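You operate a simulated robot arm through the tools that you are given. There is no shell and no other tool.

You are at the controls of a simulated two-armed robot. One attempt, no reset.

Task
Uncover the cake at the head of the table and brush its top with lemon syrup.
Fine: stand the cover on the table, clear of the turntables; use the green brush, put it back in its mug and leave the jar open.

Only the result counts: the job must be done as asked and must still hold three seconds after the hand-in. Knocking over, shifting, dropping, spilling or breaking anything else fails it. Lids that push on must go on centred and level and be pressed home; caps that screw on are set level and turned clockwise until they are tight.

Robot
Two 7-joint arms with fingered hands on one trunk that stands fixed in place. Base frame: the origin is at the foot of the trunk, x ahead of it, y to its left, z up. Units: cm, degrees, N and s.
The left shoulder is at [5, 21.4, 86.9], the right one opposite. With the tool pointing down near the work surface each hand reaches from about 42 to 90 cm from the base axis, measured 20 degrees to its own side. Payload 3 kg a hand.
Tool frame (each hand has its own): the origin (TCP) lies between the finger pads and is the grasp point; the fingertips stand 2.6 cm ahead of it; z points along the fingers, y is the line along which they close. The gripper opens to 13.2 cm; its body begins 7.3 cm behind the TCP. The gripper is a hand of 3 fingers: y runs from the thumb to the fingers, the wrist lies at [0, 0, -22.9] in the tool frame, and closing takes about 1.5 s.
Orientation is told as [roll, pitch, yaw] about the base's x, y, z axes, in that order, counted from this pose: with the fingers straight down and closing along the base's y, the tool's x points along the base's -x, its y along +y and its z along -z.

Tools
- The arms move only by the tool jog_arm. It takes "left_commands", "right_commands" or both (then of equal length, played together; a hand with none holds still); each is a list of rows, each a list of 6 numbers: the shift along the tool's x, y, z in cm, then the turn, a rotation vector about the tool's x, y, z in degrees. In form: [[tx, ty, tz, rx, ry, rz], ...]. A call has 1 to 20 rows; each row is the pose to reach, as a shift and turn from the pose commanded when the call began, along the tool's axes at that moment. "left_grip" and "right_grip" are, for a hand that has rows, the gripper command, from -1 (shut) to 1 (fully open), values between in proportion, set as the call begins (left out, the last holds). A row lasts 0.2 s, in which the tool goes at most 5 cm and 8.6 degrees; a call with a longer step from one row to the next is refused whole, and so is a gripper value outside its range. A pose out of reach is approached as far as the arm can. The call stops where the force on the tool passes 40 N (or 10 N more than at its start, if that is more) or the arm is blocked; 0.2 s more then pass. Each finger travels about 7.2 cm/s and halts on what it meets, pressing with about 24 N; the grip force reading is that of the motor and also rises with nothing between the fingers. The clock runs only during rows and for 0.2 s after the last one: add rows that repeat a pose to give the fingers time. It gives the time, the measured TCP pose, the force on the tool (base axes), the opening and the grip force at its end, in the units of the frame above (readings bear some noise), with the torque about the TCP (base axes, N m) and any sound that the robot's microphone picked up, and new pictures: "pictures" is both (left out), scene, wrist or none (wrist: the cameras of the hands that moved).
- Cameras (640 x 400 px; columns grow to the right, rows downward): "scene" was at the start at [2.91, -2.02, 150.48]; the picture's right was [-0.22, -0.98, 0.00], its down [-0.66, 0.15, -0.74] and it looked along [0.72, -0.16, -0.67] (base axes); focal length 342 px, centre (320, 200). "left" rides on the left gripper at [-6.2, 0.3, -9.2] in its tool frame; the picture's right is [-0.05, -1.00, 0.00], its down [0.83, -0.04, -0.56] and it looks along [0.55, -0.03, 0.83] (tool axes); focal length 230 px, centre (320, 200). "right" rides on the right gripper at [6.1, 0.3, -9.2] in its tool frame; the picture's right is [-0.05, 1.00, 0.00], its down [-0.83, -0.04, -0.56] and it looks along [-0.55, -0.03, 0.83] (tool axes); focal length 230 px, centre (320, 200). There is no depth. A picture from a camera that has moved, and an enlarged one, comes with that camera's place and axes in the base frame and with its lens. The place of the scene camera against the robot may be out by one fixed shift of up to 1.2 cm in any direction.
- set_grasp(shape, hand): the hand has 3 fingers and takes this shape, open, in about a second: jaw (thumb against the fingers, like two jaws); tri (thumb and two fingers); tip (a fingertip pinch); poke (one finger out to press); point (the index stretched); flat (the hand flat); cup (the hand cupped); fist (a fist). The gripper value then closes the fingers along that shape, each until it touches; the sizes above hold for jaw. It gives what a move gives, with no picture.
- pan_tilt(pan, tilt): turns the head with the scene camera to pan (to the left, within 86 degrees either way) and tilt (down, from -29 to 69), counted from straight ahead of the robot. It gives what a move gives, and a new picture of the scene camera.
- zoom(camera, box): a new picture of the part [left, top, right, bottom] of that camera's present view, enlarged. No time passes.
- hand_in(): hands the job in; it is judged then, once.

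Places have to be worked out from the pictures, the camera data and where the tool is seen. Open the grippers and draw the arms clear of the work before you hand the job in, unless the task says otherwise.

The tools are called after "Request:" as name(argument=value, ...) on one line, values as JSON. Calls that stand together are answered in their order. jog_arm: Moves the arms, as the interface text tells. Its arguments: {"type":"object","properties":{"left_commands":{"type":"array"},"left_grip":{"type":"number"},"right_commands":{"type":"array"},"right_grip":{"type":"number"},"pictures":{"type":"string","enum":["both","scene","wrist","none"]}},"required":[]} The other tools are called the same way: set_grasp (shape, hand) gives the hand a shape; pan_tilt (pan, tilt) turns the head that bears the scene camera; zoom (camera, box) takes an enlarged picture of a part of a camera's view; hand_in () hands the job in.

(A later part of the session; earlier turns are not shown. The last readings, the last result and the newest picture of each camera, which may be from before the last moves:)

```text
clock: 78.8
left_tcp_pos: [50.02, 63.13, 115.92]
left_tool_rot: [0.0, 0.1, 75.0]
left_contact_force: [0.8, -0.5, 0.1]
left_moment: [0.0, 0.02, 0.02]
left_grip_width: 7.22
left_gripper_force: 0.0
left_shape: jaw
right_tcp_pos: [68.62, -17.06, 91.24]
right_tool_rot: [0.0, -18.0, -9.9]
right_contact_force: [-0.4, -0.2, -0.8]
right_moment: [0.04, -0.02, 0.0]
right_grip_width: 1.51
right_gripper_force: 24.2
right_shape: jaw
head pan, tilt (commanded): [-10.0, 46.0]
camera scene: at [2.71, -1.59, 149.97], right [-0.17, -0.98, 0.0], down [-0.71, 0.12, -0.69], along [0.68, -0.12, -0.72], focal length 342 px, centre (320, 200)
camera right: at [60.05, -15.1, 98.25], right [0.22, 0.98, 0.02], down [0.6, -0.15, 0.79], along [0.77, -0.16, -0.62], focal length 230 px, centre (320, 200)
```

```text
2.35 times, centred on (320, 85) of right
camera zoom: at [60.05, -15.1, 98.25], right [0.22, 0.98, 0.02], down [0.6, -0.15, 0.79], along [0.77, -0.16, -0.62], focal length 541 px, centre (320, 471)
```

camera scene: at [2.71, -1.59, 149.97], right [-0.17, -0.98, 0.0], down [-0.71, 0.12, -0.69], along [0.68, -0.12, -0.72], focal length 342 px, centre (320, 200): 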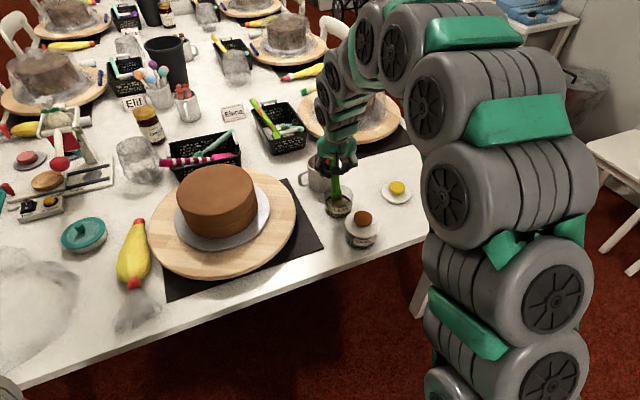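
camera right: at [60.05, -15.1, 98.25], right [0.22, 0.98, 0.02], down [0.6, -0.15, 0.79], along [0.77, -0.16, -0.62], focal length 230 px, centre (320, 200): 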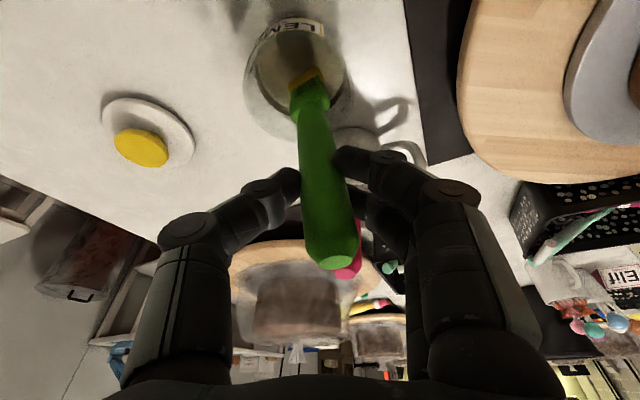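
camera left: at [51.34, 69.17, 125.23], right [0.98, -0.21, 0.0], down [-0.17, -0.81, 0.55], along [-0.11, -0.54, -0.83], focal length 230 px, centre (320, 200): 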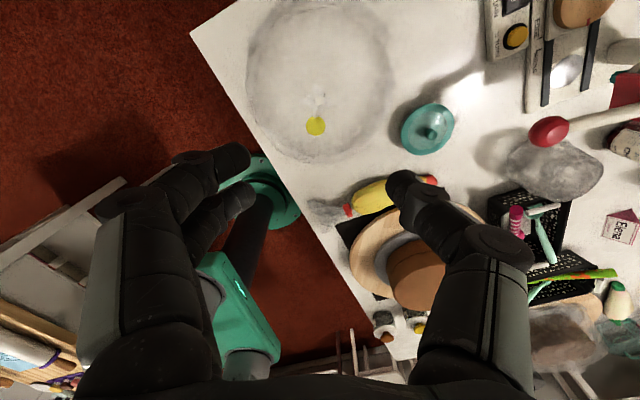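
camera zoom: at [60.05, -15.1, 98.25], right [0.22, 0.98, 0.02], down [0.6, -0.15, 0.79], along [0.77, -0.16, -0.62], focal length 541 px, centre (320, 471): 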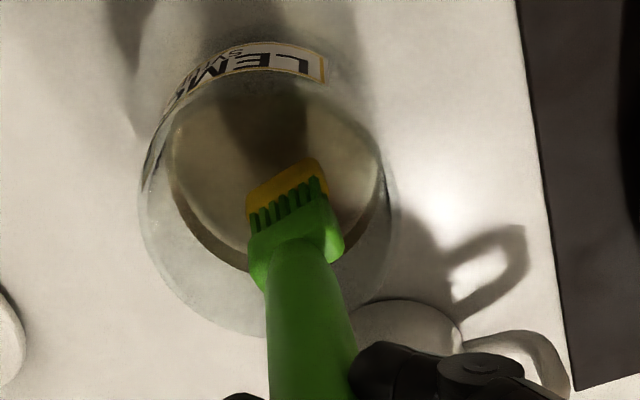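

The bristle ends turned yellow: syrup is loaded, with no contact force. I'll lift a little, pause over the jar to let it drip, then rise until the tip is well above the cake's height.

Request:
jog_arm(right_commands=[[-0.31, 0, -0.95, 0, 0, 0], [-0.62, 0, -1.9, 0, 0, 0], [-0.93, 0, -2.85, 0, 0, 0], [-0.93, 0, -2.85, 0, 0, 0], [-0.93, 0, -2.85, 0, 0, 0], [-0.93, 0, -2.85, 0, 0, 0], [-0.93, 0, -2.85, 0, 0, 0], [-0.93, 0, -2.85, 0, 0, 0], [-1.5, 0, -4.7, 0, 0, 0], [-2.2, 0, -6.6, 0, 0, 0], [-2.8, 0, -8.5, 0, 0, 0], [-3.4, 0, -10.4, 0, 0, 0], [-4.0, 0, -12.3, 0, 0, 0], [-4.65, 0, -14.3, 0, 0, 0], [-5.25, 0, -16.17, 0, 0, 0], [-5.25, 0, -16.17, 0, 0, 0]], pictures="both")

Request:
zoom(camera="scene", box=[280, 60, 400, 240])

Request:
zoom(camera="right", box=[200, 0, 440, 170])

```text
clock: 82.2
left_tcp_pos: [49.86, 63.13, 115.95]
left_tool_rot: [0.1, 0.0, 75.0]
left_contact_force: [0.2, 0.2, -0.7]
left_moment: [0.03, -0.01, -0.01]
left_grip_width: 7.2
left_gripper_force: 0.0
left_shape: jaw
right_tcp_pos: [68.53, -16.9, 108.26]
right_tool_rot: [0.0, -17.9, -9.8]
right_contact_force: [0.4, -0.1, -1.0]
right_moment: [0.0, 0.03, 0.04]
right_grip_width: 1.52
right_gripper_force: 24.2
right_shape: jaw
head pan, tilt (commanded): [-10.0, 46.0]
camera scene: at [2.71, -1.59, 149.97], right [-0.17, -0.98, 0.0], down [-0.71, 0.12, -0.69], along [0.68, -0.12, -0.72], focal length 342 px, centre (320, 200)
camera right: at [60.03, -15.09, 115.24], right [0.22, 0.98, 0.02], down [0.6, -0.15, 0.78], along [0.77, -0.16, -0.62], focal length 230 px, centre (320, 200)
```

scene: 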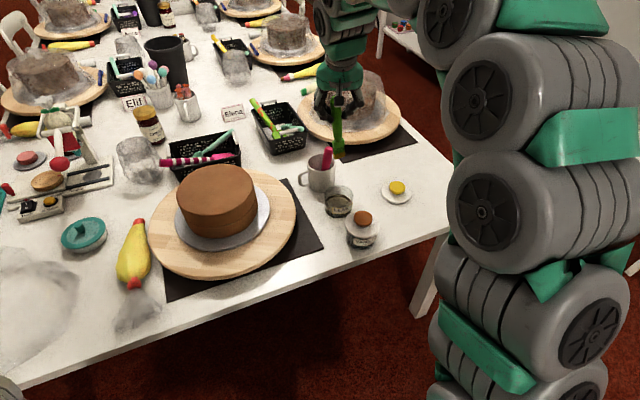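
right: 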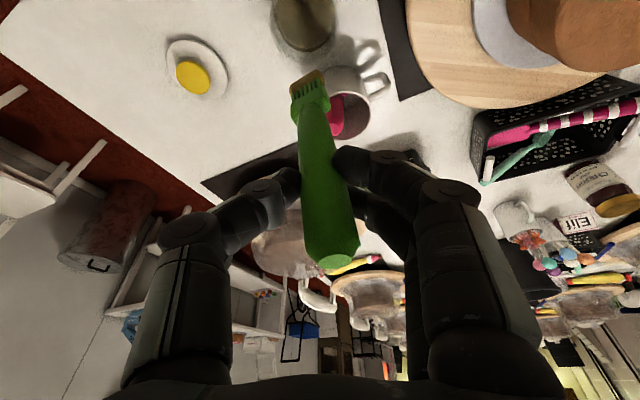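

```text
2.22 times, centred on (340, 150) of scene
camera zoom: at [2.71, -1.59, 149.97], right [-0.17, -0.98, 0.0], down [-0.71, 0.12, -0.69], along [0.68, -0.12, -0.72], focal length 761 px, centre (276, 311)
```

zoom: 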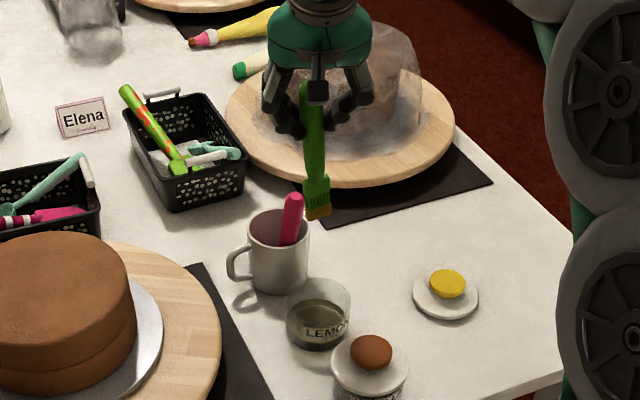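

```text
2.35 times, centred on (320, 85) of right
camera zoom: at [60.03, -15.09, 115.24], right [0.22, 0.98, 0.02], down [0.6, -0.15, 0.78], along [0.77, -0.16, -0.62], focal length 541 px, centre (320, 471)
```

zoom: 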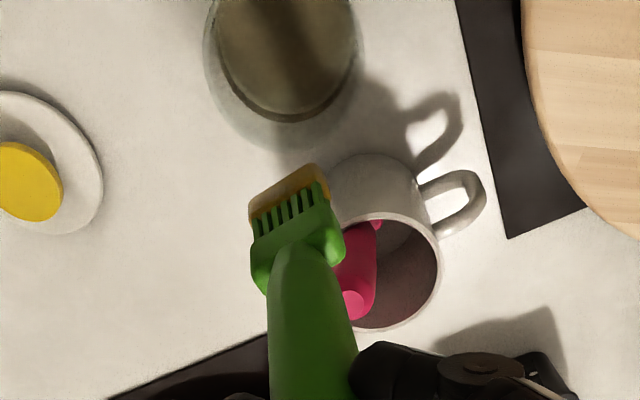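

The brush is loaded and nothing dripped visibly. I'll carry it over to the cake centre (about (68.2, 13.9)) with the tip near z 95, tilting the hand to −30° on the way for reach.

Request:
jog_arm(right_commands=[[0.4, 1.5, -0.2, 0, 0, 0], [1.0, 3.7, -0.45, 0, 0, 0], [1.6, 6.0, -0.7, 0, 0, 0], [2.25, 8.3, -1.0, 0, 0, 0], [2.9, 10.7, -1.3, 0, 0, 0], [3.5, 13.1, -1.6, 0, -2, 0], [4.2, 15.5, -1.9, 0, -4, 0], [4.8, 17.9, -2.15, 0, -6, 0], [5.5, 20.3, -2.45, 0, -8, 0], [6.1, 22.7, -2.75, 0, -10, 0], [6.8, 25.1, -3.0, 0, -12, 0], [7.4, 27.4, -3.3, 0, -12, 0], [8.0, 29.6, -3.6, 0, -12, 0], [8.53, 31.62, -3.81, 0, -12, 0], [8.53, 31.62, -3.81, 0, -12, 0]], pictures="both")

Request:
zoom(camera="scene", box=[140, 90, 310, 280])

Request:
zoom(camera="right", box=[140, 0, 500, 225])

```text
clock: 85.4
left_tcp_pos: [49.98, 63.09, 115.99]
left_tool_rot: [0.0, 0.1, 75.1]
left_contact_force: [-1.3, 0.6, -0.3]
left_moment: [0.0, 0.0, -0.02]
left_grip_width: 7.22
left_gripper_force: 0.2
left_shape: jaw
right_tcp_pos: [64.91, 15.98, 109.24]
right_tool_rot: [0.1, -29.9, -9.9]
right_contact_force: [-1.0, -0.6, -0.2]
right_moment: [0.0, 0.0, 0.0]
right_grip_width: 1.54
right_gripper_force: 24.0
right_shape: jaw
head pan, tilt (commanded): [-10.0, 46.0]
camera scene: at [2.71, -1.59, 149.97], right [-0.17, -0.98, 0.0], down [-0.71, 0.12, -0.69], along [0.68, -0.12, -0.72], focal length 342 px, centre (320, 200)
camera right: at [55.04, 17.9, 114.28], right [0.22, 0.98, 0.03], down [0.43, -0.12, 0.9], along [0.88, -0.18, -0.44], focal length 230 px, centre (320, 200)
```

scene: 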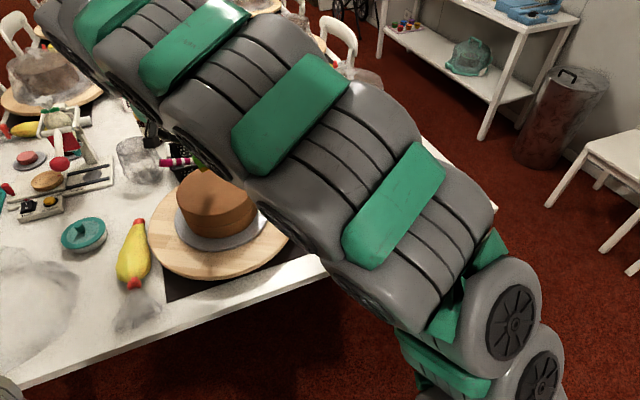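
right: 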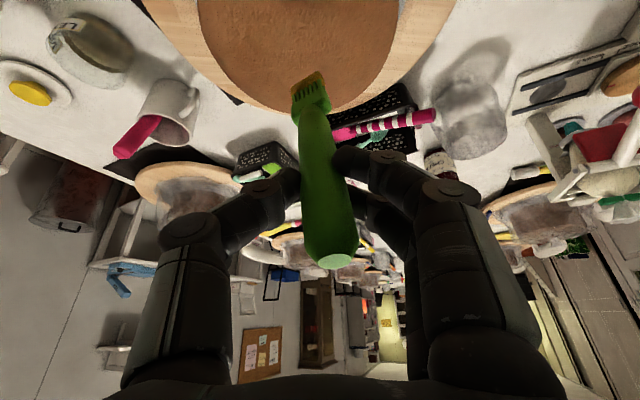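

```text
2.11 times, centred on (225, 185) of scene
camera zoom: at [2.71, -1.59, 149.97], right [-0.17, -0.98, 0.0], down [-0.71, 0.12, -0.69], along [0.68, -0.12, -0.72], focal length 721 px, centre (520, 232)
```

zoom: 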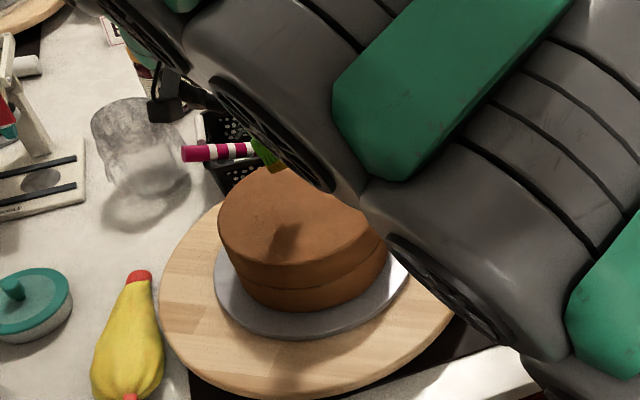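

```text
1.78 times, centred on (320, 112) of right
camera zoom: at [55.04, 17.9, 114.28], right [0.22, 0.98, 0.03], down [0.43, -0.12, 0.9], along [0.88, -0.18, -0.44], focal length 409 px, centre (320, 356)
```

zoom: 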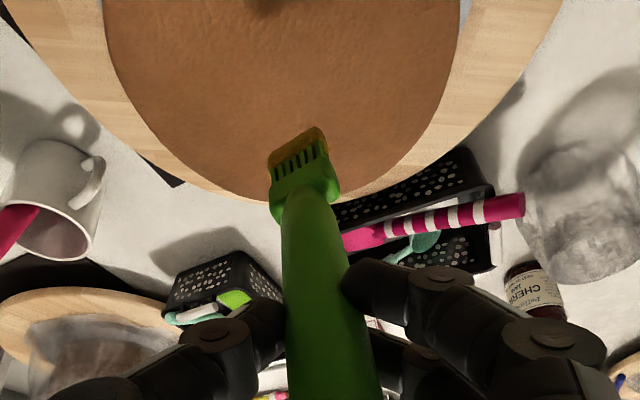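

The tip hangs above the cake centre at z≈94.9; cake top is about z 88.9 with radius about 9.7 around (68.1, 13.8). I'll lower 4.5 cm, then approach contact in small steps.

Request:
jog_arm(right_commands=[[0.5, 0, 0.87, 0, 0, 0], [1.0, 0, 1.73, 0, 0, 0], [1.5, 0, 2.6, 0, 0, 0], [2.0, 0, 3.46, 0, 0, 0], [2.25, 0, 3.9, 0, 0, 0], [2.25, 0, 3.9, 0, 0, 0]], pictures="wrist")

Request:
zoom(camera="right", box=[220, 0, 420, 140])

Request:
zoom(camera="scene", box=[160, 130, 280, 250])

```text
clock: 86.8
left_tcp_pos: [49.99, 63.07, 115.98]
left_tool_rot: [0.0, 0.0, 75.1]
left_contact_force: [-0.2, -0.2, -0.3]
left_moment: [0.0, 0.0, 0.03]
left_grip_width: 7.22
left_gripper_force: 0.1
left_shape: jaw
right_tcp_pos: [64.91, 15.79, 104.79]
right_tool_rot: [0.0, -30.1, -10.0]
right_contact_force: [-0.4, -0.3, -1.4]
right_moment: [0.03, 0.01, 0.02]
right_grip_width: 1.54
right_gripper_force: 24.3
right_shape: jaw
head pan, tilt (commanded): [-10.0, 46.0]
camera right: at [55.07, 17.84, 109.78], right [0.22, 0.98, 0.03], down [0.43, -0.12, 0.9], along [0.88, -0.18, -0.44], focal length 230 px, centre (320, 200)
```

right: 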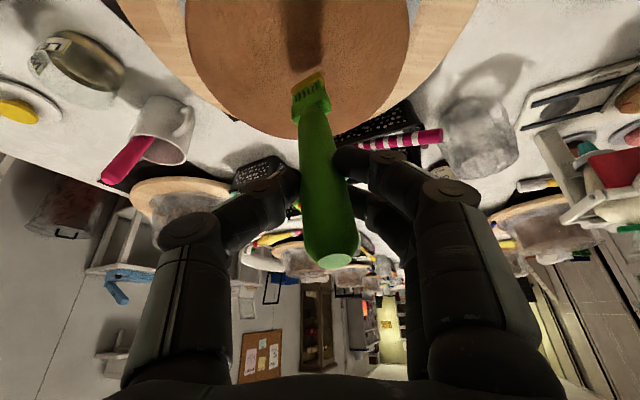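

```text
2.86 times, centred on (320, 70) of right
camera zoom: at [55.07, 17.84, 109.78], right [0.22, 0.98, 0.03], down [0.43, -0.12, 0.9], along [0.88, -0.18, -0.44], focal length 657 px, centre (320, 571)
```

zoom: 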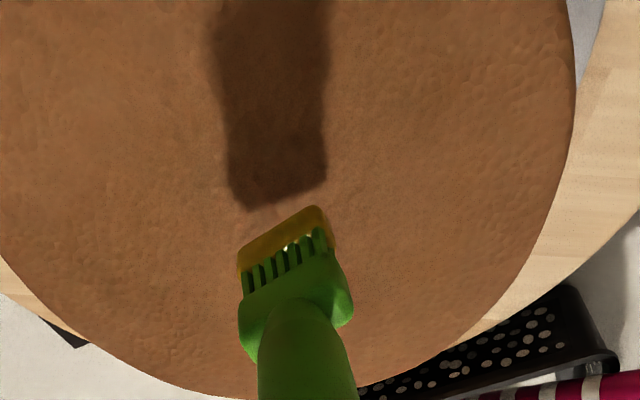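

```text
3.33 times, centred on (220, 190) of scene
camera zoom: at [2.71, -1.59, 149.97], right [-0.17, -0.98, 0.0], down [-0.71, 0.12, -0.69], along [0.68, -0.12, -0.72], focal length 1142 px, centre (653, 233)
```

zoom: 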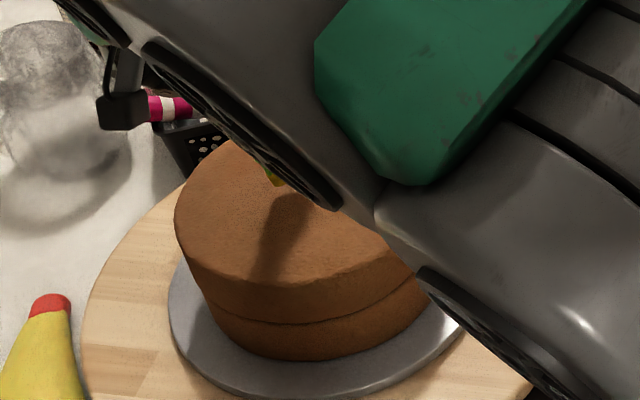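

The shadow's end is about to meet the bristles: around 1 cm to go. I'll lower in 0.3 cm steps with readings.

Request:
jog_arm(right_commands=[[0.15, 0, 0.26, 0, 0, 0], [0.3, 0, 0.52, 0, 0, 0], [0.3, 0, 0.52, 0, 0, 0]], pictures="none")

Request:
jog_arm(right_commands=[[0.1, 0, 0.17, 0, 0, 0], [0.1, 0, 0.17, 0, 0, 0]], pictures="none")

Request:
zoom(camera="right", box=[220, 0, 420, 140])

```text
clock: 87.6
left_tcp_pos: [49.84, 63.13, 115.97]
left_tool_rot: [0.0, 0.0, 75.1]
left_contact_force: [0.3, 1.3, 0.0]
left_moment: [-0.02, 0.0, 0.03]
left_grip_width: 7.21
left_gripper_force: 0.0
left_shape: jaw
right_tcp_pos: [64.86, 15.85, 104.13]
right_tool_rot: [0.0, -30.1, -9.8]
right_contact_force: [0.5, -0.2, -0.6]
right_moment: [-0.01, -0.01, -0.02]
right_grip_width: 1.53
right_gripper_force: 23.9
right_shape: jaw
head pan, tilt (commanded): [-10.0, 46.0]
```

```text
clock: 88.2
left_tcp_pos: [49.94, 62.93, 115.98]
left_tool_rot: [0.0, 0.0, 75.1]
left_contact_force: [-0.8, 0.6, 0.5]
left_moment: [-0.01, 0.01, -0.03]
left_grip_width: 7.2
left_gripper_force: 0.0
left_shape: jaw
right_tcp_pos: [64.88, 15.79, 103.95]
right_tool_rot: [0.0, -30.0, -9.9]
right_contact_force: [-0.5, 0.1, -0.4]
right_moment: [0.02, -0.01, -0.01]
right_grip_width: 1.53
right_gripper_force: 24.0
right_shape: jaw
head pan, tilt (commanded): [-10.0, 46.0]
```

```text
2.86 times, centred on (320, 70) of right
camera zoom: at [55.06, 17.84, 108.98], right [0.22, 0.98, 0.03], down [0.43, -0.12, 0.9], along [0.88, -0.18, -0.44], focal length 657 px, centre (320, 571)
```

zoom: 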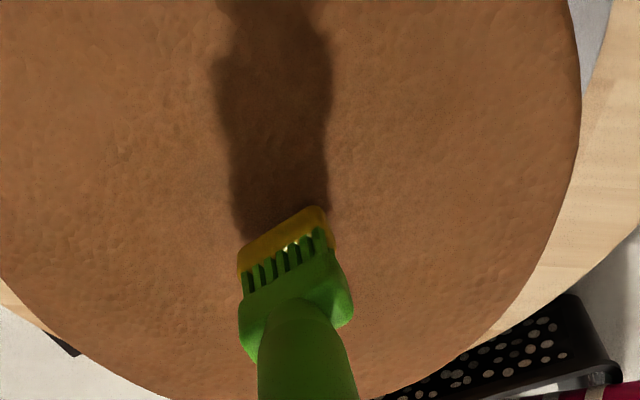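

The shadow now meets the tip; contact is a few millimetres away. I'll step down 0.2 cm at a time.

Request:
jog_arm(right_commands=[[0.1, 0, 0.17, 0, 0, 0], [0.1, 0, 0.17, 0, 0, 0]], pictures="none")

Request:
jog_arm(right_commands=[[0.1, 0, 0.17, 0, 0, 0], [0.1, 0, 0.17, 0, 0, 0]], pictures="none")

Request:
zoom(camera="right", box=[220, 0, 420, 140])

```text
clock: 88.8
left_tcp_pos: [49.96, 63.06, 115.94]
left_tool_rot: [0.0, 0.1, 75.1]
left_contact_force: [0.1, 0.7, -0.2]
left_moment: [-0.03, 0.02, -0.01]
left_grip_width: 7.24
left_gripper_force: 0.2
left_shape: jaw
right_tcp_pos: [64.89, 15.88, 103.69]
right_tool_rot: [0.1, -30.0, -9.9]
right_contact_force: [0.4, -0.3, 1.1]
right_moment: [0.0, -0.02, 0.01]
right_grip_width: 1.54
right_gripper_force: 24.1
right_shape: jaw
head pan, tilt (commanded): [-10.0, 46.0]
```

```text
clock: 89.4
left_tcp_pos: [49.84, 63.09, 116.1]
left_tool_rot: [0.0, 0.0, 75.1]
left_contact_force: [-0.3, -0.4, 1.0]
left_moment: [-0.01, 0.02, 0.01]
left_grip_width: 7.21
left_gripper_force: 0.1
left_shape: jaw
right_tcp_pos: [64.83, 15.77, 103.65]
right_tool_rot: [0.1, -30.1, -10.0]
right_contact_force: [-2.7, -0.7, 12.9]
right_moment: [0.0, -0.11, -0.02]
right_grip_width: 1.57
right_gripper_force: 24.4
right_shape: jaw
head pan, tilt (commanded): [-10.0, 46.0]
```

```text
2.86 times, centred on (320, 70) of right
camera zoom: at [55.04, 17.85, 108.66], right [0.22, 0.98, 0.03], down [0.43, -0.12, 0.9], along [0.88, -0.18, -0.44], focal length 657 px, centre (320, 571)
```

zoom: 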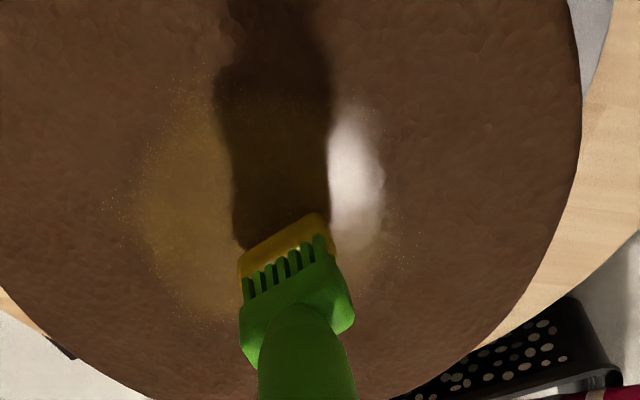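

Contact: about 13 N and a wet, yellowish sheen is spreading on the cake. I'll ease up 0.1 cm and draw light strokes through the centre along x, then check the coverage.

Request:
jog_arm(right_commands=[[-0.05, 0, -0.087, 0, 0, 0], [-1.756, 0.344, 0.898, 0, 0, 0], [-3.462, 0.688, 1.883, 0, 0, 0], [-5.168, 1.032, 2.868, 0, 0, 0], [-6.6, 1.32, 3.7, 0, 0, 0], [-5.168, 1.032, 2.868, 0, 0, 0], [-3.462, 0.688, 1.883, 0, 0, 0], [-1.756, 0.344, 0.898, 0, 0, 0], [-0.05, 0, -0.087, 0, 0, 0]], pictures="wrist")

Request:
zoom(camera="right", box=[160, 0, 480, 160])

Request:
zoom(camera="scene", box=[160, 130, 280, 250])

```text
clock: 91.4
left_tcp_pos: [49.97, 63.07, 116.08]
left_tool_rot: [0.0, -0.1, 75.0]
left_contact_force: [-0.1, 0.5, 0.5]
left_moment: [-0.02, 0.0, 0.01]
left_grip_width: 7.23
left_gripper_force: 0.1
left_shape: jaw
right_tcp_pos: [64.96, 15.8, 103.62]
right_tool_rot: [0.0, -30.0, -9.9]
right_contact_force: [1.5, -0.6, 2.3]
right_moment: [-0.01, -0.18, -0.02]
right_grip_width: 1.59
right_gripper_force: 24.1
right_shape: jaw
head pan, tilt (commanded): [-10.0, 46.0]
camera right: at [55.12, 17.86, 108.7], right [0.22, 0.98, 0.03], down [0.43, -0.12, 0.9], along [0.88, -0.18, -0.44], focal length 230 px, centre (320, 200)
```

right: 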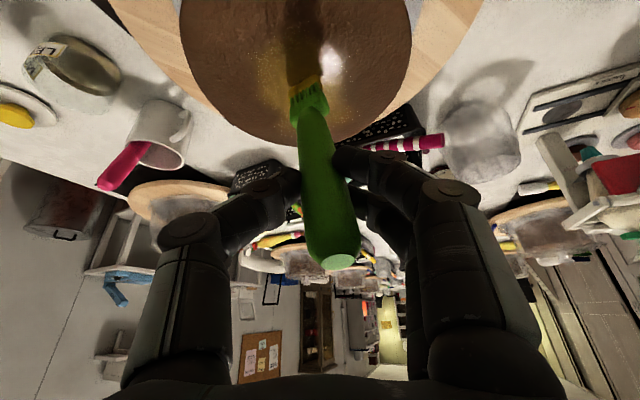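

```text
2.00 times, centred on (320, 80) of right
camera zoom: at [55.12, 17.86, 108.7], right [0.22, 0.98, 0.03], down [0.43, -0.12, 0.9], along [0.88, -0.18, -0.44], focal length 460 px, centre (320, 440)
```

zoom: 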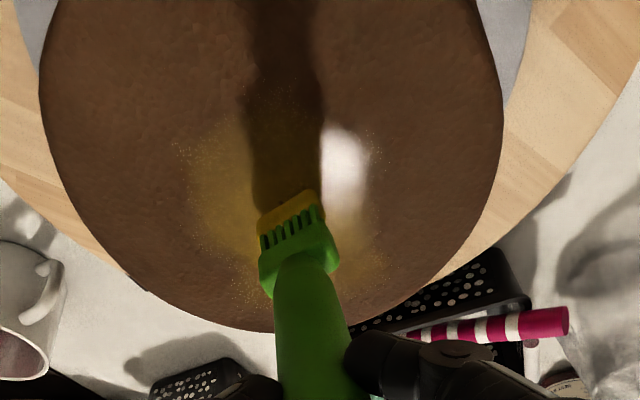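

```text
3.33 times, centred on (220, 190) of scene
camera zoom: at [2.7, -1.59, 149.97], right [-0.17, -0.98, 0.0], down [-0.71, 0.12, -0.69], along [0.68, -0.12, -0.72], focal length 1142 px, centre (653, 233)
```

zoom: 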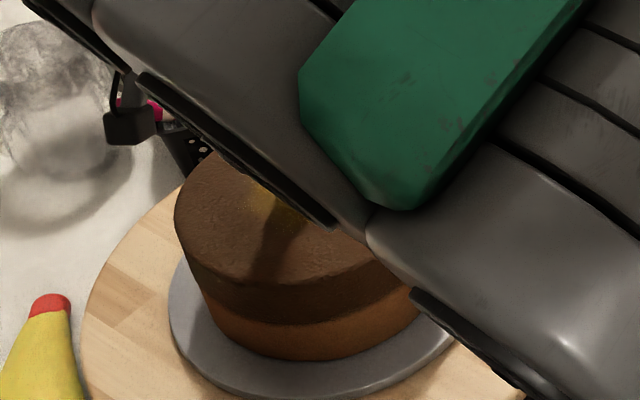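

The yellow syrup patch follows the stroke, with only about 2 N of force. I'll continue with radial strokes toward me (−x) and to the left (+y).

Request:
jog_arm(right_commands=[[1.706, -0.344, -0.985, 0, 0, 0], [3.412, -0.688, -1.97, 0, 0, 0], [5.118, -1.032, -2.955, 0, 0, 0], [6.6, -1.33, -3.81, 0, 0, 0], [5.118, -1.032, -2.955, 0, 0, 0], [3.412, -0.688, -1.97, 0, 0, 0], [1.706, -0.344, -0.985, 0, 0, 0], [0, 0, 0, 0, 0, 0], [0.298, 1.97, -0.172, 0, 0, 0], [0.596, 3.94, -0.344, 0, 0, 0], [0.894, 5.91, -0.516, 0, 0, 0], [1.15, 7.6, -0.66, 0, 0, 0], [0.894, 5.91, -0.516, 0, 0, 0], [0.596, 3.94, -0.344, 0, 0, 0], [0.298, 1.97, -0.172, 0, 0, 0], [0, 0, 0, 0, 0, 0]], pictures="wrist")

Request:
zoom(camera="right", box=[160, 0, 480, 160])

Request:
zoom(camera="scene", box=[160, 130, 280, 250])

```text
clock: 94.8
left_tcp_pos: [49.82, 63.05, 116.04]
left_tool_rot: [0.0, -0.1, 75.1]
left_contact_force: [-0.5, -0.1, 0.3]
left_moment: [0.0, -0.02, 0.02]
left_grip_width: 7.21
left_gripper_force: 0.1
left_shape: jaw
right_tcp_pos: [64.95, 15.82, 103.64]
right_tool_rot: [0.1, -30.1, -9.8]
right_contact_force: [0.1, 0.3, 1.7]
right_moment: [0.05, -0.04, 0.02]
right_grip_width: 1.54
right_gripper_force: 24.1
right_shape: jaw
head pan, tilt (commanded): [-10.0, 46.0]
camera right: at [55.04, 17.84, 108.64], right [0.21, 0.98, 0.03], down [0.43, -0.12, 0.9], along [0.88, -0.18, -0.44], focal length 230 px, centre (320, 200)
```

right: 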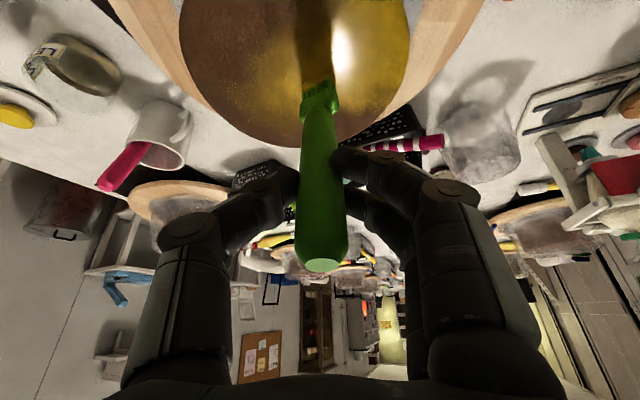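

```text
2.00 times, centred on (320, 80) of right
camera zoom: at [55.04, 17.84, 108.64], right [0.21, 0.98, 0.03], down [0.43, -0.12, 0.9], along [0.88, -0.18, -0.44], focal length 460 px, centre (320, 440)
```

zoom: 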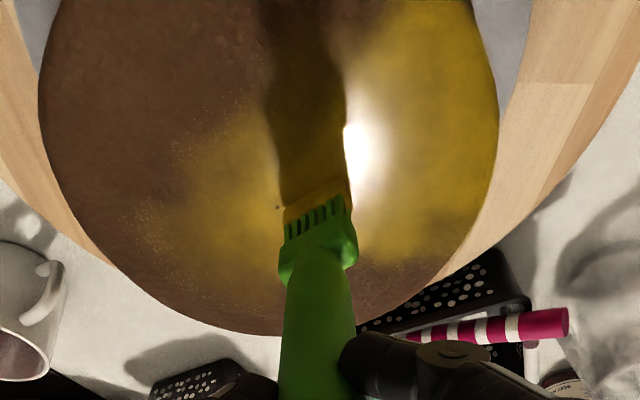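

```text
3.33 times, centred on (220, 190) of scene
camera zoom: at [2.7, -1.59, 149.97], right [-0.17, -0.98, 0.0], down [-0.71, 0.12, -0.69], along [0.68, -0.12, -0.72], focal length 1142 px, centre (653, 233)
```

zoom: 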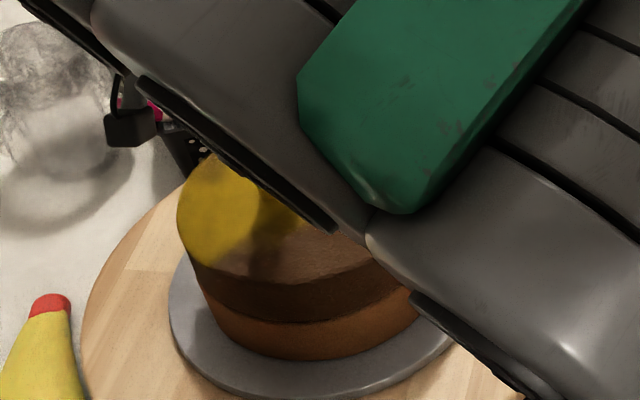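

The left half is coated yellow. I'll continue with strokes to the right (−y) and the far-right diagonal.

Request:
jog_arm(right_commands=[[-0.298, -1.97, 0.172, 0, 0, 0], [-0.596, -3.94, 0.344, 0, 0, 0], [-0.894, -5.91, 0.516, 0, 0, 0], [-1.15, -7.6, 0.66, 0, 0, 0], [-0.894, -5.91, 0.516, 0, 0, 0], [-0.596, -3.94, 0.344, 0, 0, 0], [-0.298, -1.97, 0.172, 0, 0, 0], [0, 0, 0, 0, 0, 0], [-1.417, -1.15, 0.818, 0, 0, 0], [-2.834, -2.3, 1.636, 0, 0, 0], [-4.25, -3.45, 2.454, 0, 0, 0], [-5.455, -4.43, 3.15, 0, 0, 0], [-4.25, -3.45, 2.454, 0, 0, 0], [-2.834, -2.3, 1.636, 0, 0, 0], [-1.417, -1.15, 0.818, 0, 0, 0], [0, 0, 0, 0, 0, 0]], pictures="wrist")

Request:
zoom(camera="right", box=[160, 0, 480, 160])

Request:
zoom(camera="scene", box=[160, 130, 280, 250])

```text
clock: 98.2
left_tcp_pos: [50.02, 62.98, 115.95]
left_tool_rot: [0.1, 0.0, 75.1]
left_contact_force: [0.6, -0.5, 0.2]
left_moment: [0.0, 0.01, 0.0]
left_grip_width: 7.21
left_gripper_force: 0.3
left_shape: jaw
right_tcp_pos: [65.0, 15.67, 103.8]
right_tool_rot: [-0.1, -30.0, -10.0]
right_contact_force: [0.4, 0.1, -0.5]
right_moment: [-0.05, -0.03, 0.0]
right_grip_width: 1.53
right_gripper_force: 23.8
right_shape: jaw
head pan, tilt (commanded): [-10.0, 46.0]
camera right: at [55.13, 17.74, 108.73], right [0.22, 0.98, 0.03], down [0.43, -0.12, 0.9], along [0.88, -0.18, -0.44], focal length 230 px, centre (320, 200)
```

right: 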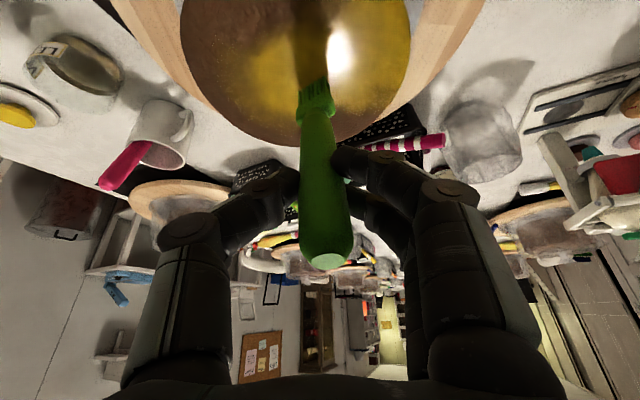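

```text
2.00 times, centred on (320, 80) of right
camera zoom: at [55.13, 17.74, 108.73], right [0.22, 0.98, 0.03], down [0.43, -0.12, 0.9], along [0.88, -0.18, -0.44], focal length 460 px, centre (320, 440)
```

zoom: 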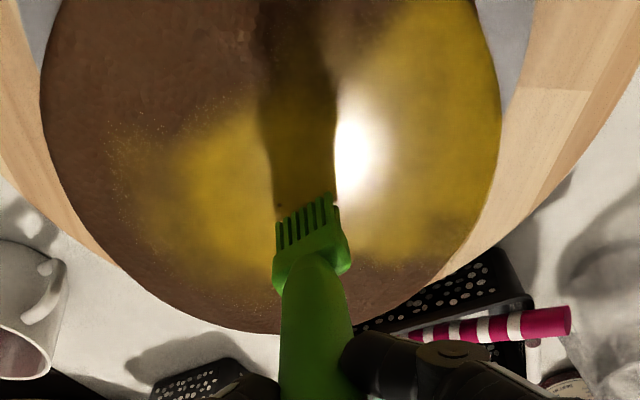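

```text
3.33 times, centred on (220, 190) of scene
camera zoom: at [2.71, -1.59, 149.97], right [-0.17, -0.98, 0.0], down [-0.71, 0.12, -0.69], along [0.68, -0.12, -0.72], focal length 1142 px, centre (653, 233)
```

zoom: 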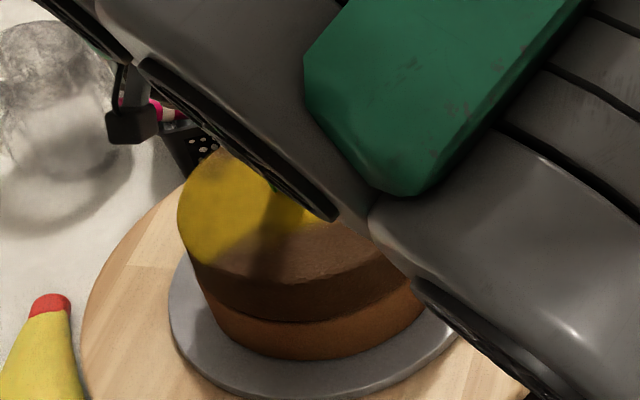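

The bristles look green again, so the load is used up, and the brush swivelled slightly in the grip. I'll lift off and go back over the jar to dip again.

Request:
jog_arm(right_commands=[[-0.9, 0, -1.6, 0, 0, 0], [-1.8, 0, -3.2, 0, 0, 0], [-2.75, 0, -4.76, 0, 0, 0], [-3.24, -2.32, -4.39, 0, 2, 0], [-3.73, -4.64, -4.03, 0, 4, 0], [-4.22, -6.96, -3.66, 0, 6, 0], [-4.71, -9.29, -3.3, 0, 8, 0], [-5.21, -11.6, -2.93, 0, 10, 0], [-5.7, -13.9, -2.57, 0, 12, 0], [-6.19, -16.25, -2.2, 0, 12, 0], [-6.68, -18.6, -1.83, 0, 12, 0], [-7.17, -20.9, -1.47, 0, 12, 0], [-7.66, -23.2, -1.1, 0, 12, 0], [-8.16, -25.5, -0.74, 0, 12, 0], [-8.65, -27.9, -0.37, 0, 12, 0], [-9.14, -30.2, 0, 0, 12, 0], [-9.63, -32.5, 0.36, 0, 12, 0], [-9.63, -32.5, 0.36, 0, 12, 0]], pictures="both")

Request:
zoom(camera="scene", box=[140, 130, 310, 290])

Request:
zoom(camera="scene", box=[280, 80, 400, 240])

Request:
zoom(camera="right", box=[200, 0, 440, 170])

```text
clock: 102.0
left_tcp_pos: [49.87, 62.93, 116.06]
left_tool_rot: [-0.1, 0.0, 75.1]
left_contact_force: [-0.2, 0.6, -0.4]
left_moment: [0.02, 0.02, -0.03]
left_grip_width: 7.22
left_gripper_force: 0.1
left_shape: jaw
right_tcp_pos: [67.64, -17.67, 108.12]
right_tool_rot: [0.0, -18.0, -10.0]
right_contact_force: [-0.3, 0.6, -0.6]
right_moment: [-0.03, -0.02, -0.01]
right_grip_width: 1.49
right_gripper_force: 24.2
right_shape: jaw
head pan, tilt (commanded): [-10.0, 46.0]
camera scene: at [2.71, -1.59, 149.97], right [-0.17, -0.98, 0.0], down [-0.71, 0.12, -0.69], along [0.68, -0.12, -0.72], focal length 342 px, centre (320, 200)
camera right: at [59.07, -15.84, 115.1], right [0.22, 0.98, 0.02], down [0.6, -0.15, 0.78], along [0.77, -0.16, -0.62], focal length 230 px, centre (320, 200)
```

scene: 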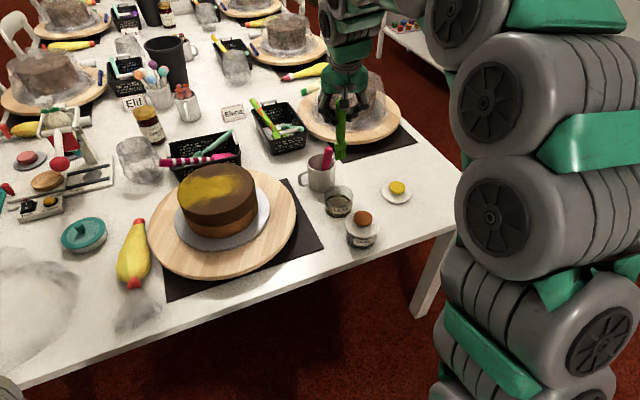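
right: 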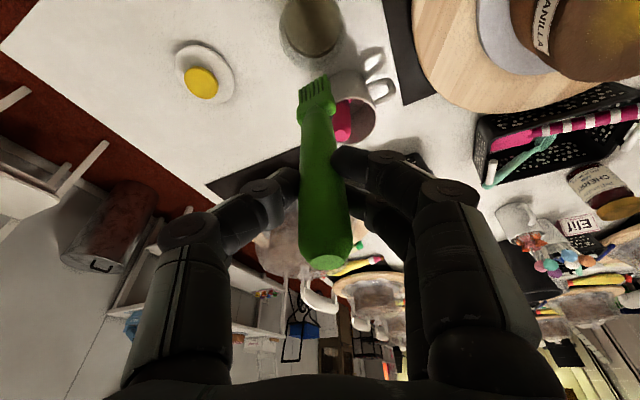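

```text
2.50 times, centred on (225, 210) of scene
camera zoom: at [2.71, -1.59, 149.97], right [-0.17, -0.98, 0.0], down [-0.71, 0.12, -0.69], along [0.68, -0.12, -0.72], focal length 856 px, centre (558, 175)
```

zoom: 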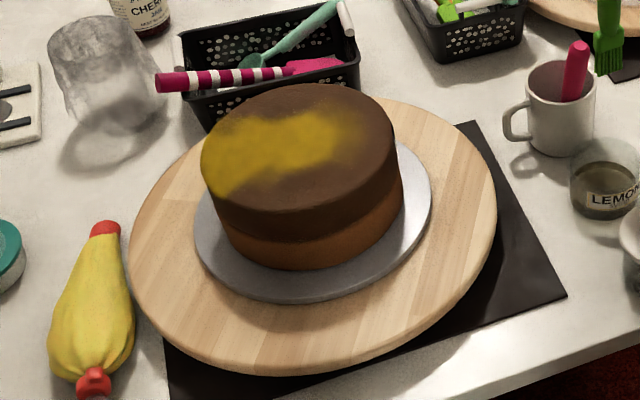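

```text
2.50 times, centred on (340, 160) of scene
camera zoom: at [2.71, -1.59, 149.97], right [-0.17, -0.98, 0.0], down [-0.71, 0.12, -0.69], along [0.68, -0.12, -0.72], focal length 856 px, centre (270, 300)
```

zoom: 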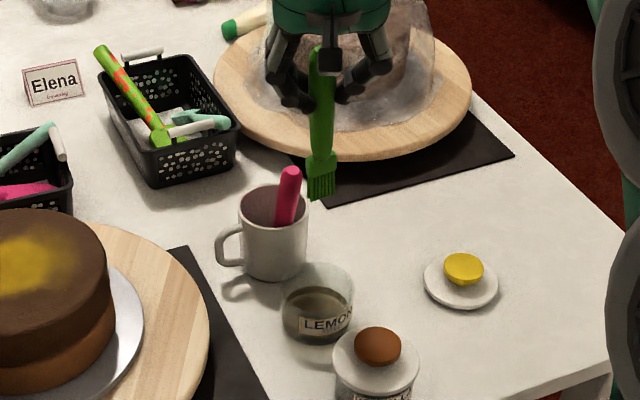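

```text
2.35 times, centred on (320, 85) of right
camera zoom: at [59.07, -15.84, 115.1], right [0.22, 0.98, 0.02], down [0.6, -0.15, 0.78], along [0.77, -0.16, -0.62], focal length 541 px, centre (320, 471)
```

zoom: 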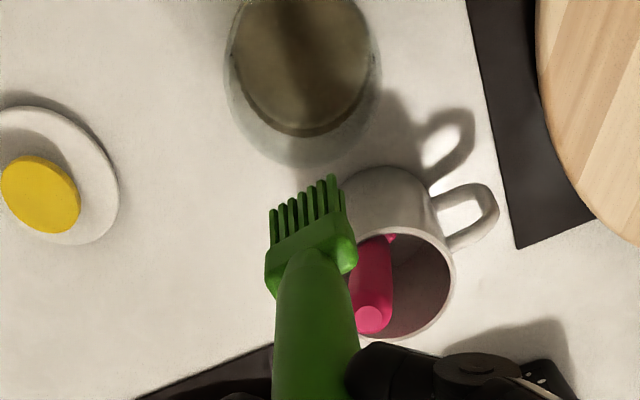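

The left/centre part is coated; the front, right and far edges remain. The tip is again centred over the jar (68.7, -18.5), so I'll dip again.

Request:
jog_arm(right_commands=[[0.6, 0, 1.85, 0, 0, 0], [1.2, 0, 3.7, 0, 0, 0], [1.8, 0, 5.55, 0, 0, 0], [2.4, 0, 7.4, 0, 0, 0], [2.9, 0, 8.95, 0, 0, 0], [3.4, 0, 10.5, 0, 0, 0], [3.85, 0, 11.85, 0, 0, 0], [4.3, 0, 13.2, 0, 0, 0], [4.65, 0, 14.3, 0, 0, 0], [4.95, 0, 15.25, 0, 0, 0], [5.2, 0, 16.0, 0, 0, 0], [5.36, 0, 16.5, 0, 0, 0], [5.36, 0, 16.5, 0, 0, 0], [5.36, 0, 16.5, 0, 0, 0]], pictures="wrist")

Request:
zoom(camera="scene", box=[300, 140, 380, 240])

```text
clock: 105.0
left_tcp_pos: [49.95, 62.98, 116.07]
left_tool_rot: [0.0, 0.1, 75.1]
left_contact_force: [0.5, -0.4, 0.6]
left_moment: [0.03, 0.01, 0.01]
left_grip_width: 7.23
left_gripper_force: 0.0
left_shape: jaw
right_tcp_pos: [67.68, -17.7, 90.83]
right_tool_rot: [0.0, -18.0, -10.0]
right_contact_force: [0.6, 0.5, -0.1]
right_moment: [0.01, -0.01, 0.03]
right_grip_width: 1.51
right_gripper_force: 23.9
right_shape: jaw
head pan, tilt (commanded): [-10.0, 46.0]
camera right: at [59.1, -15.87, 97.85], right [0.22, 0.98, 0.02], down [0.6, -0.15, 0.78], along [0.77, -0.16, -0.62], focal length 230 px, centre (320, 200)
```

right: 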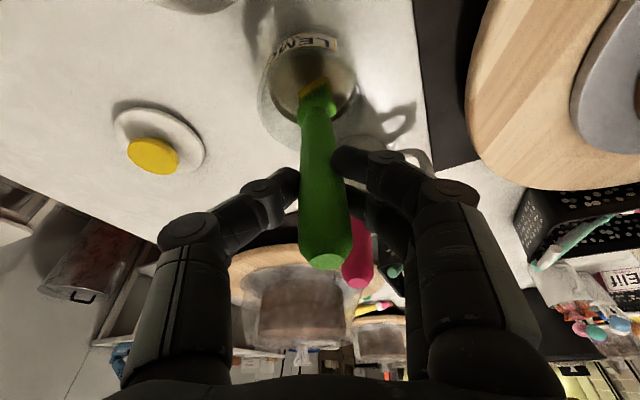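

```text
4.00 times, centred on (340, 190) of scene
camera zoom: at [2.71, -1.59, 149.97], right [-0.17, -0.98, 0.0], down [-0.71, 0.12, -0.69], along [0.68, -0.12, -0.72], focal length 1370 px, centre (240, 240)
```

zoom: 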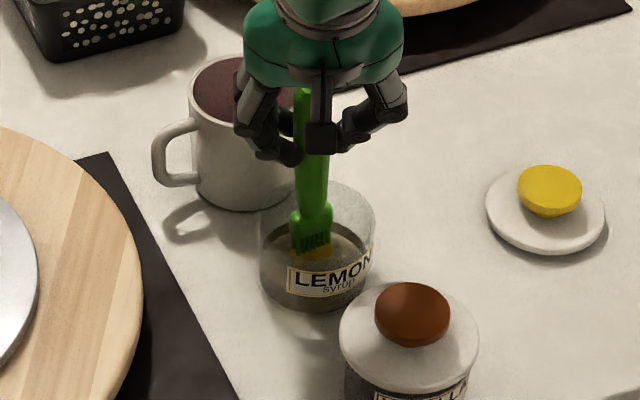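

Loaded again. Lifting with a drip pause.

Request:
jog_arm(right_commands=[[-0.31, 0, -0.95, 0, 0, 0], [-0.62, 0, -1.9, 0, 0, 0], [-0.93, 0, -2.85, 0, 0, 0], [-0.93, 0, -2.85, 0, 0, 0], [-0.93, 0, -2.85, 0, 0, 0], [-0.93, 0, -2.85, 0, 0, 0], [-0.93, 0, -2.85, 0, 0, 0], [-1.5, 0, -4.7, 0, 0, 0], [-2.2, 0, -6.6, 0, 0, 0], [-2.8, 0, -8.5, 0, 0, 0], [-3.4, 0, -10.4, 0, 0, 0], [-4.0, 0, -12.3, 0, 0, 0], [-4.7, 0, -14.5, 0, 0, 0], [-5.36, 0, -16.5, 0, 0, 0], [-5.36, 0, -16.5, 0, 0, 0]], pictures="none")

Request:
jog_arm(right_commands=[[0.5, 1.2, -0.1, 0, 0, 0], [1.5, 3.2, -0.2, 0, 0, 0], [2.5, 5.4, -0.35, 0, 0, 0], [3.6, 7.7, -0.5, 0, 0, 0], [4.7, 10.0, -0.65, 0, -2, 0], [5.8, 12.3, -0.8, 0, -4, 0], [6.9, 14.6, -1.0, 0, -6, 0], [8.0, 16.9, -1.15, 0, -8, 0], [9.0, 19.2, -1.3, 0, -10, 0], [10.1, 21.5, -1.45, 0, -12, 0], [11.2, 23.8, -1.6, 0, -12, 0], [12.3, 26.1, -1.75, 0, -12, 0], [13.25, 28.09, -1.87, 0, -12, 0], [13.25, 28.09, -1.87, 0, -12, 0]], pictures="both")

Request:
zoom(camera="right", box=[140, 0, 500, 180])

Request:
zoom(camera="scene", box=[140, 130, 310, 290])

```text
clock: 108.2
left_tcp_pos: [49.99, 62.93, 115.95]
left_tool_rot: [0.0, 0.0, 75.0]
left_contact_force: [-0.2, 0.5, -0.1]
left_moment: [0.01, 0.01, -0.03]
left_grip_width: 7.22
left_gripper_force: 0.1
left_shape: jaw
right_tcp_pos: [67.82, -17.69, 108.12]
right_tool_rot: [0.0, -18.0, -9.9]
right_contact_force: [-0.1, -0.2, -0.1]
right_moment: [0.01, 0.0, 0.04]
right_grip_width: 1.52
right_gripper_force: 23.9
right_shape: jaw
head pan, tilt (commanded): [-10.0, 46.0]
```

```text
clock: 111.2
left_tcp_pos: [49.94, 63.19, 116.05]
left_tool_rot: [0.1, -0.1, 75.1]
left_contact_force: [-0.1, -0.8, 0.4]
left_moment: [-0.01, 0.0, 0.01]
left_grip_width: 7.23
left_gripper_force: 0.2
left_shape: jaw
right_tcp_pos: [59.46, 12.29, 105.66]
right_tool_rot: [-0.1, -30.0, -9.9]
right_contact_force: [-0.6, 0.3, -1.6]
right_moment: [0.01, 0.05, 0.01]
right_grip_width: 1.52
right_gripper_force: 24.0
right_shape: jaw
head pan, tilt (commanded): [-10.0, 46.0]
camera scene: at [2.71, -1.59, 149.97], right [-0.17, -0.98, 0.0], down [-0.71, 0.12, -0.69], along [0.68, -0.12, -0.72], focal length 342 px, centre (320, 200)
camera right: at [49.63, 14.23, 110.83], right [0.22, 0.98, 0.03], down [0.43, -0.12, 0.9], along [0.88, -0.18, -0.44], focal length 230 px, centre (320, 200)
```

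scene: 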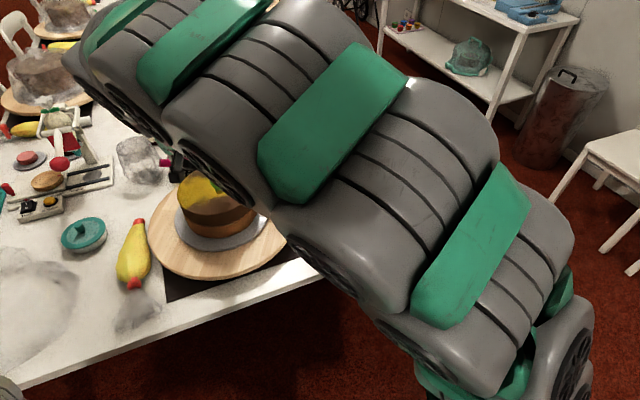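
right: 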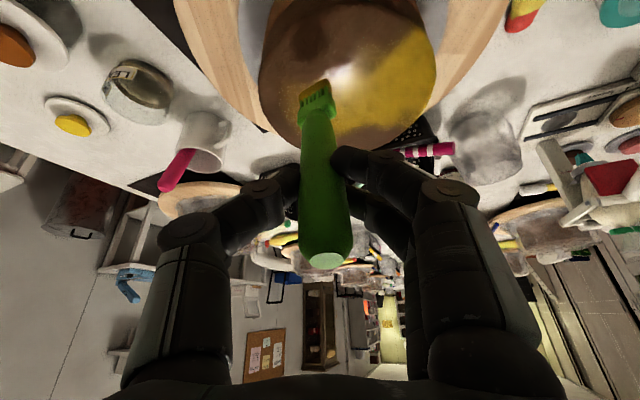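

```text
1.78 times, centred on (320, 90) of right
camera zoom: at [49.63, 14.23, 110.83], right [0.22, 0.98, 0.03], down [0.43, -0.12, 0.9], along [0.88, -0.18, -0.44], focal length 409 px, centre (320, 396)
```

zoom: 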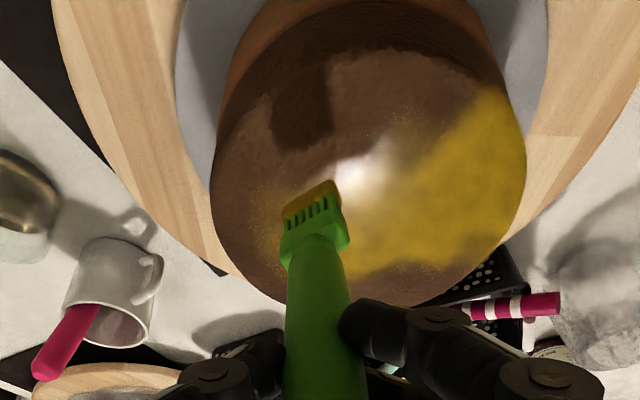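

```text
2.50 times, centred on (225, 210) of scene
camera zoom: at [2.71, -1.59, 149.97], right [-0.17, -0.98, 0.0], down [-0.71, 0.12, -0.69], along [0.68, -0.12, -0.72], focal length 856 px, centre (558, 175)
```

zoom: 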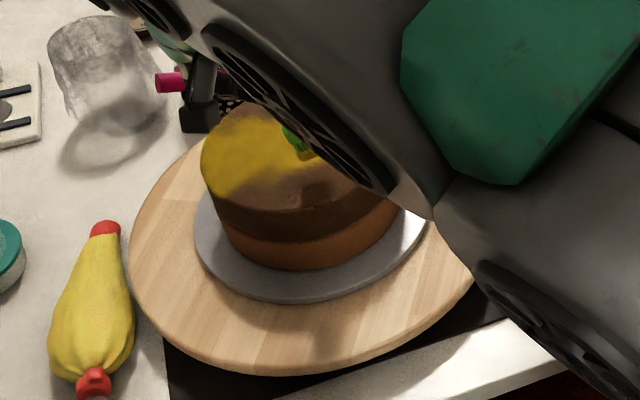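

I'm over the uncoated near part with a loaded brush. I'll lower 2 cm toward the surface and check the force.

Request:
jog_arm(right_commands=[[0.35, 0, 0.6, 0, 0, 0], [0.7, 0, 1.21, 0, 0, 0], [1.0, 0, 1.73, 0, 0, 0], [1.0, 0, 1.73, 0, 0, 0]], pictures="none")

Request:
jog_arm(right_commands=[[0.08, 0, 0.13, 0, 0, 0], [0.08, 0, 0.13, 0, 0, 0]], pictures="none")

Request:
zoom(camera="right", box=[180, 0, 460, 160])

```text
clock: 112.2
left_tcp_pos: [50.0, 63.07, 116.01]
left_tool_rot: [-0.1, 0.0, 75.1]
left_contact_force: [-0.3, 0.8, 0.8]
left_moment: [-0.02, -0.01, -0.03]
left_grip_width: 7.18
left_gripper_force: 0.0
left_shape: jaw
right_tcp_pos: [59.55, 12.2, 103.95]
right_tool_rot: [0.0, -30.0, -9.9]
right_contact_force: [-0.3, 0.1, 0.5]
right_moment: [0.01, -0.01, -0.01]
right_grip_width: 1.51
right_gripper_force: 23.9
right_shape: jaw
head pan, tilt (commanded): [-10.0, 46.0]
```

```text
clock: 112.8
left_tcp_pos: [49.88, 63.05, 115.95]
left_tool_rot: [-0.1, -0.1, 75.1]
left_contact_force: [-0.1, 0.7, 0.2]
left_moment: [-0.01, 0.02, 0.01]
left_grip_width: 7.22
left_gripper_force: 0.1
left_shape: jaw
right_tcp_pos: [59.51, 12.19, 103.8]
right_tool_rot: [0.0, -30.0, -10.0]
right_contact_force: [-0.3, 0.2, -0.4]
right_moment: [0.0, 0.0, -0.02]
right_grip_width: 1.52
right_gripper_force: 24.1
right_shape: jaw
head pan, tilt (commanded): [-10.0, 46.0]
```

```text
2.29 times, centred on (320, 80) of right
camera zoom: at [49.71, 14.27, 108.73], right [0.22, 0.98, 0.03], down [0.43, -0.12, 0.9], along [0.88, -0.18, -0.44], focal length 526 px, centre (320, 474)
```

zoom: 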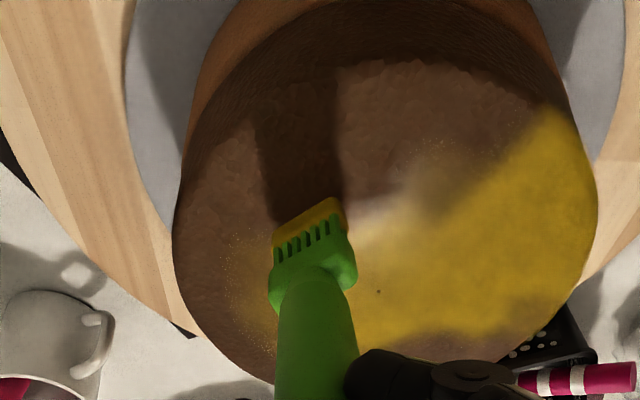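

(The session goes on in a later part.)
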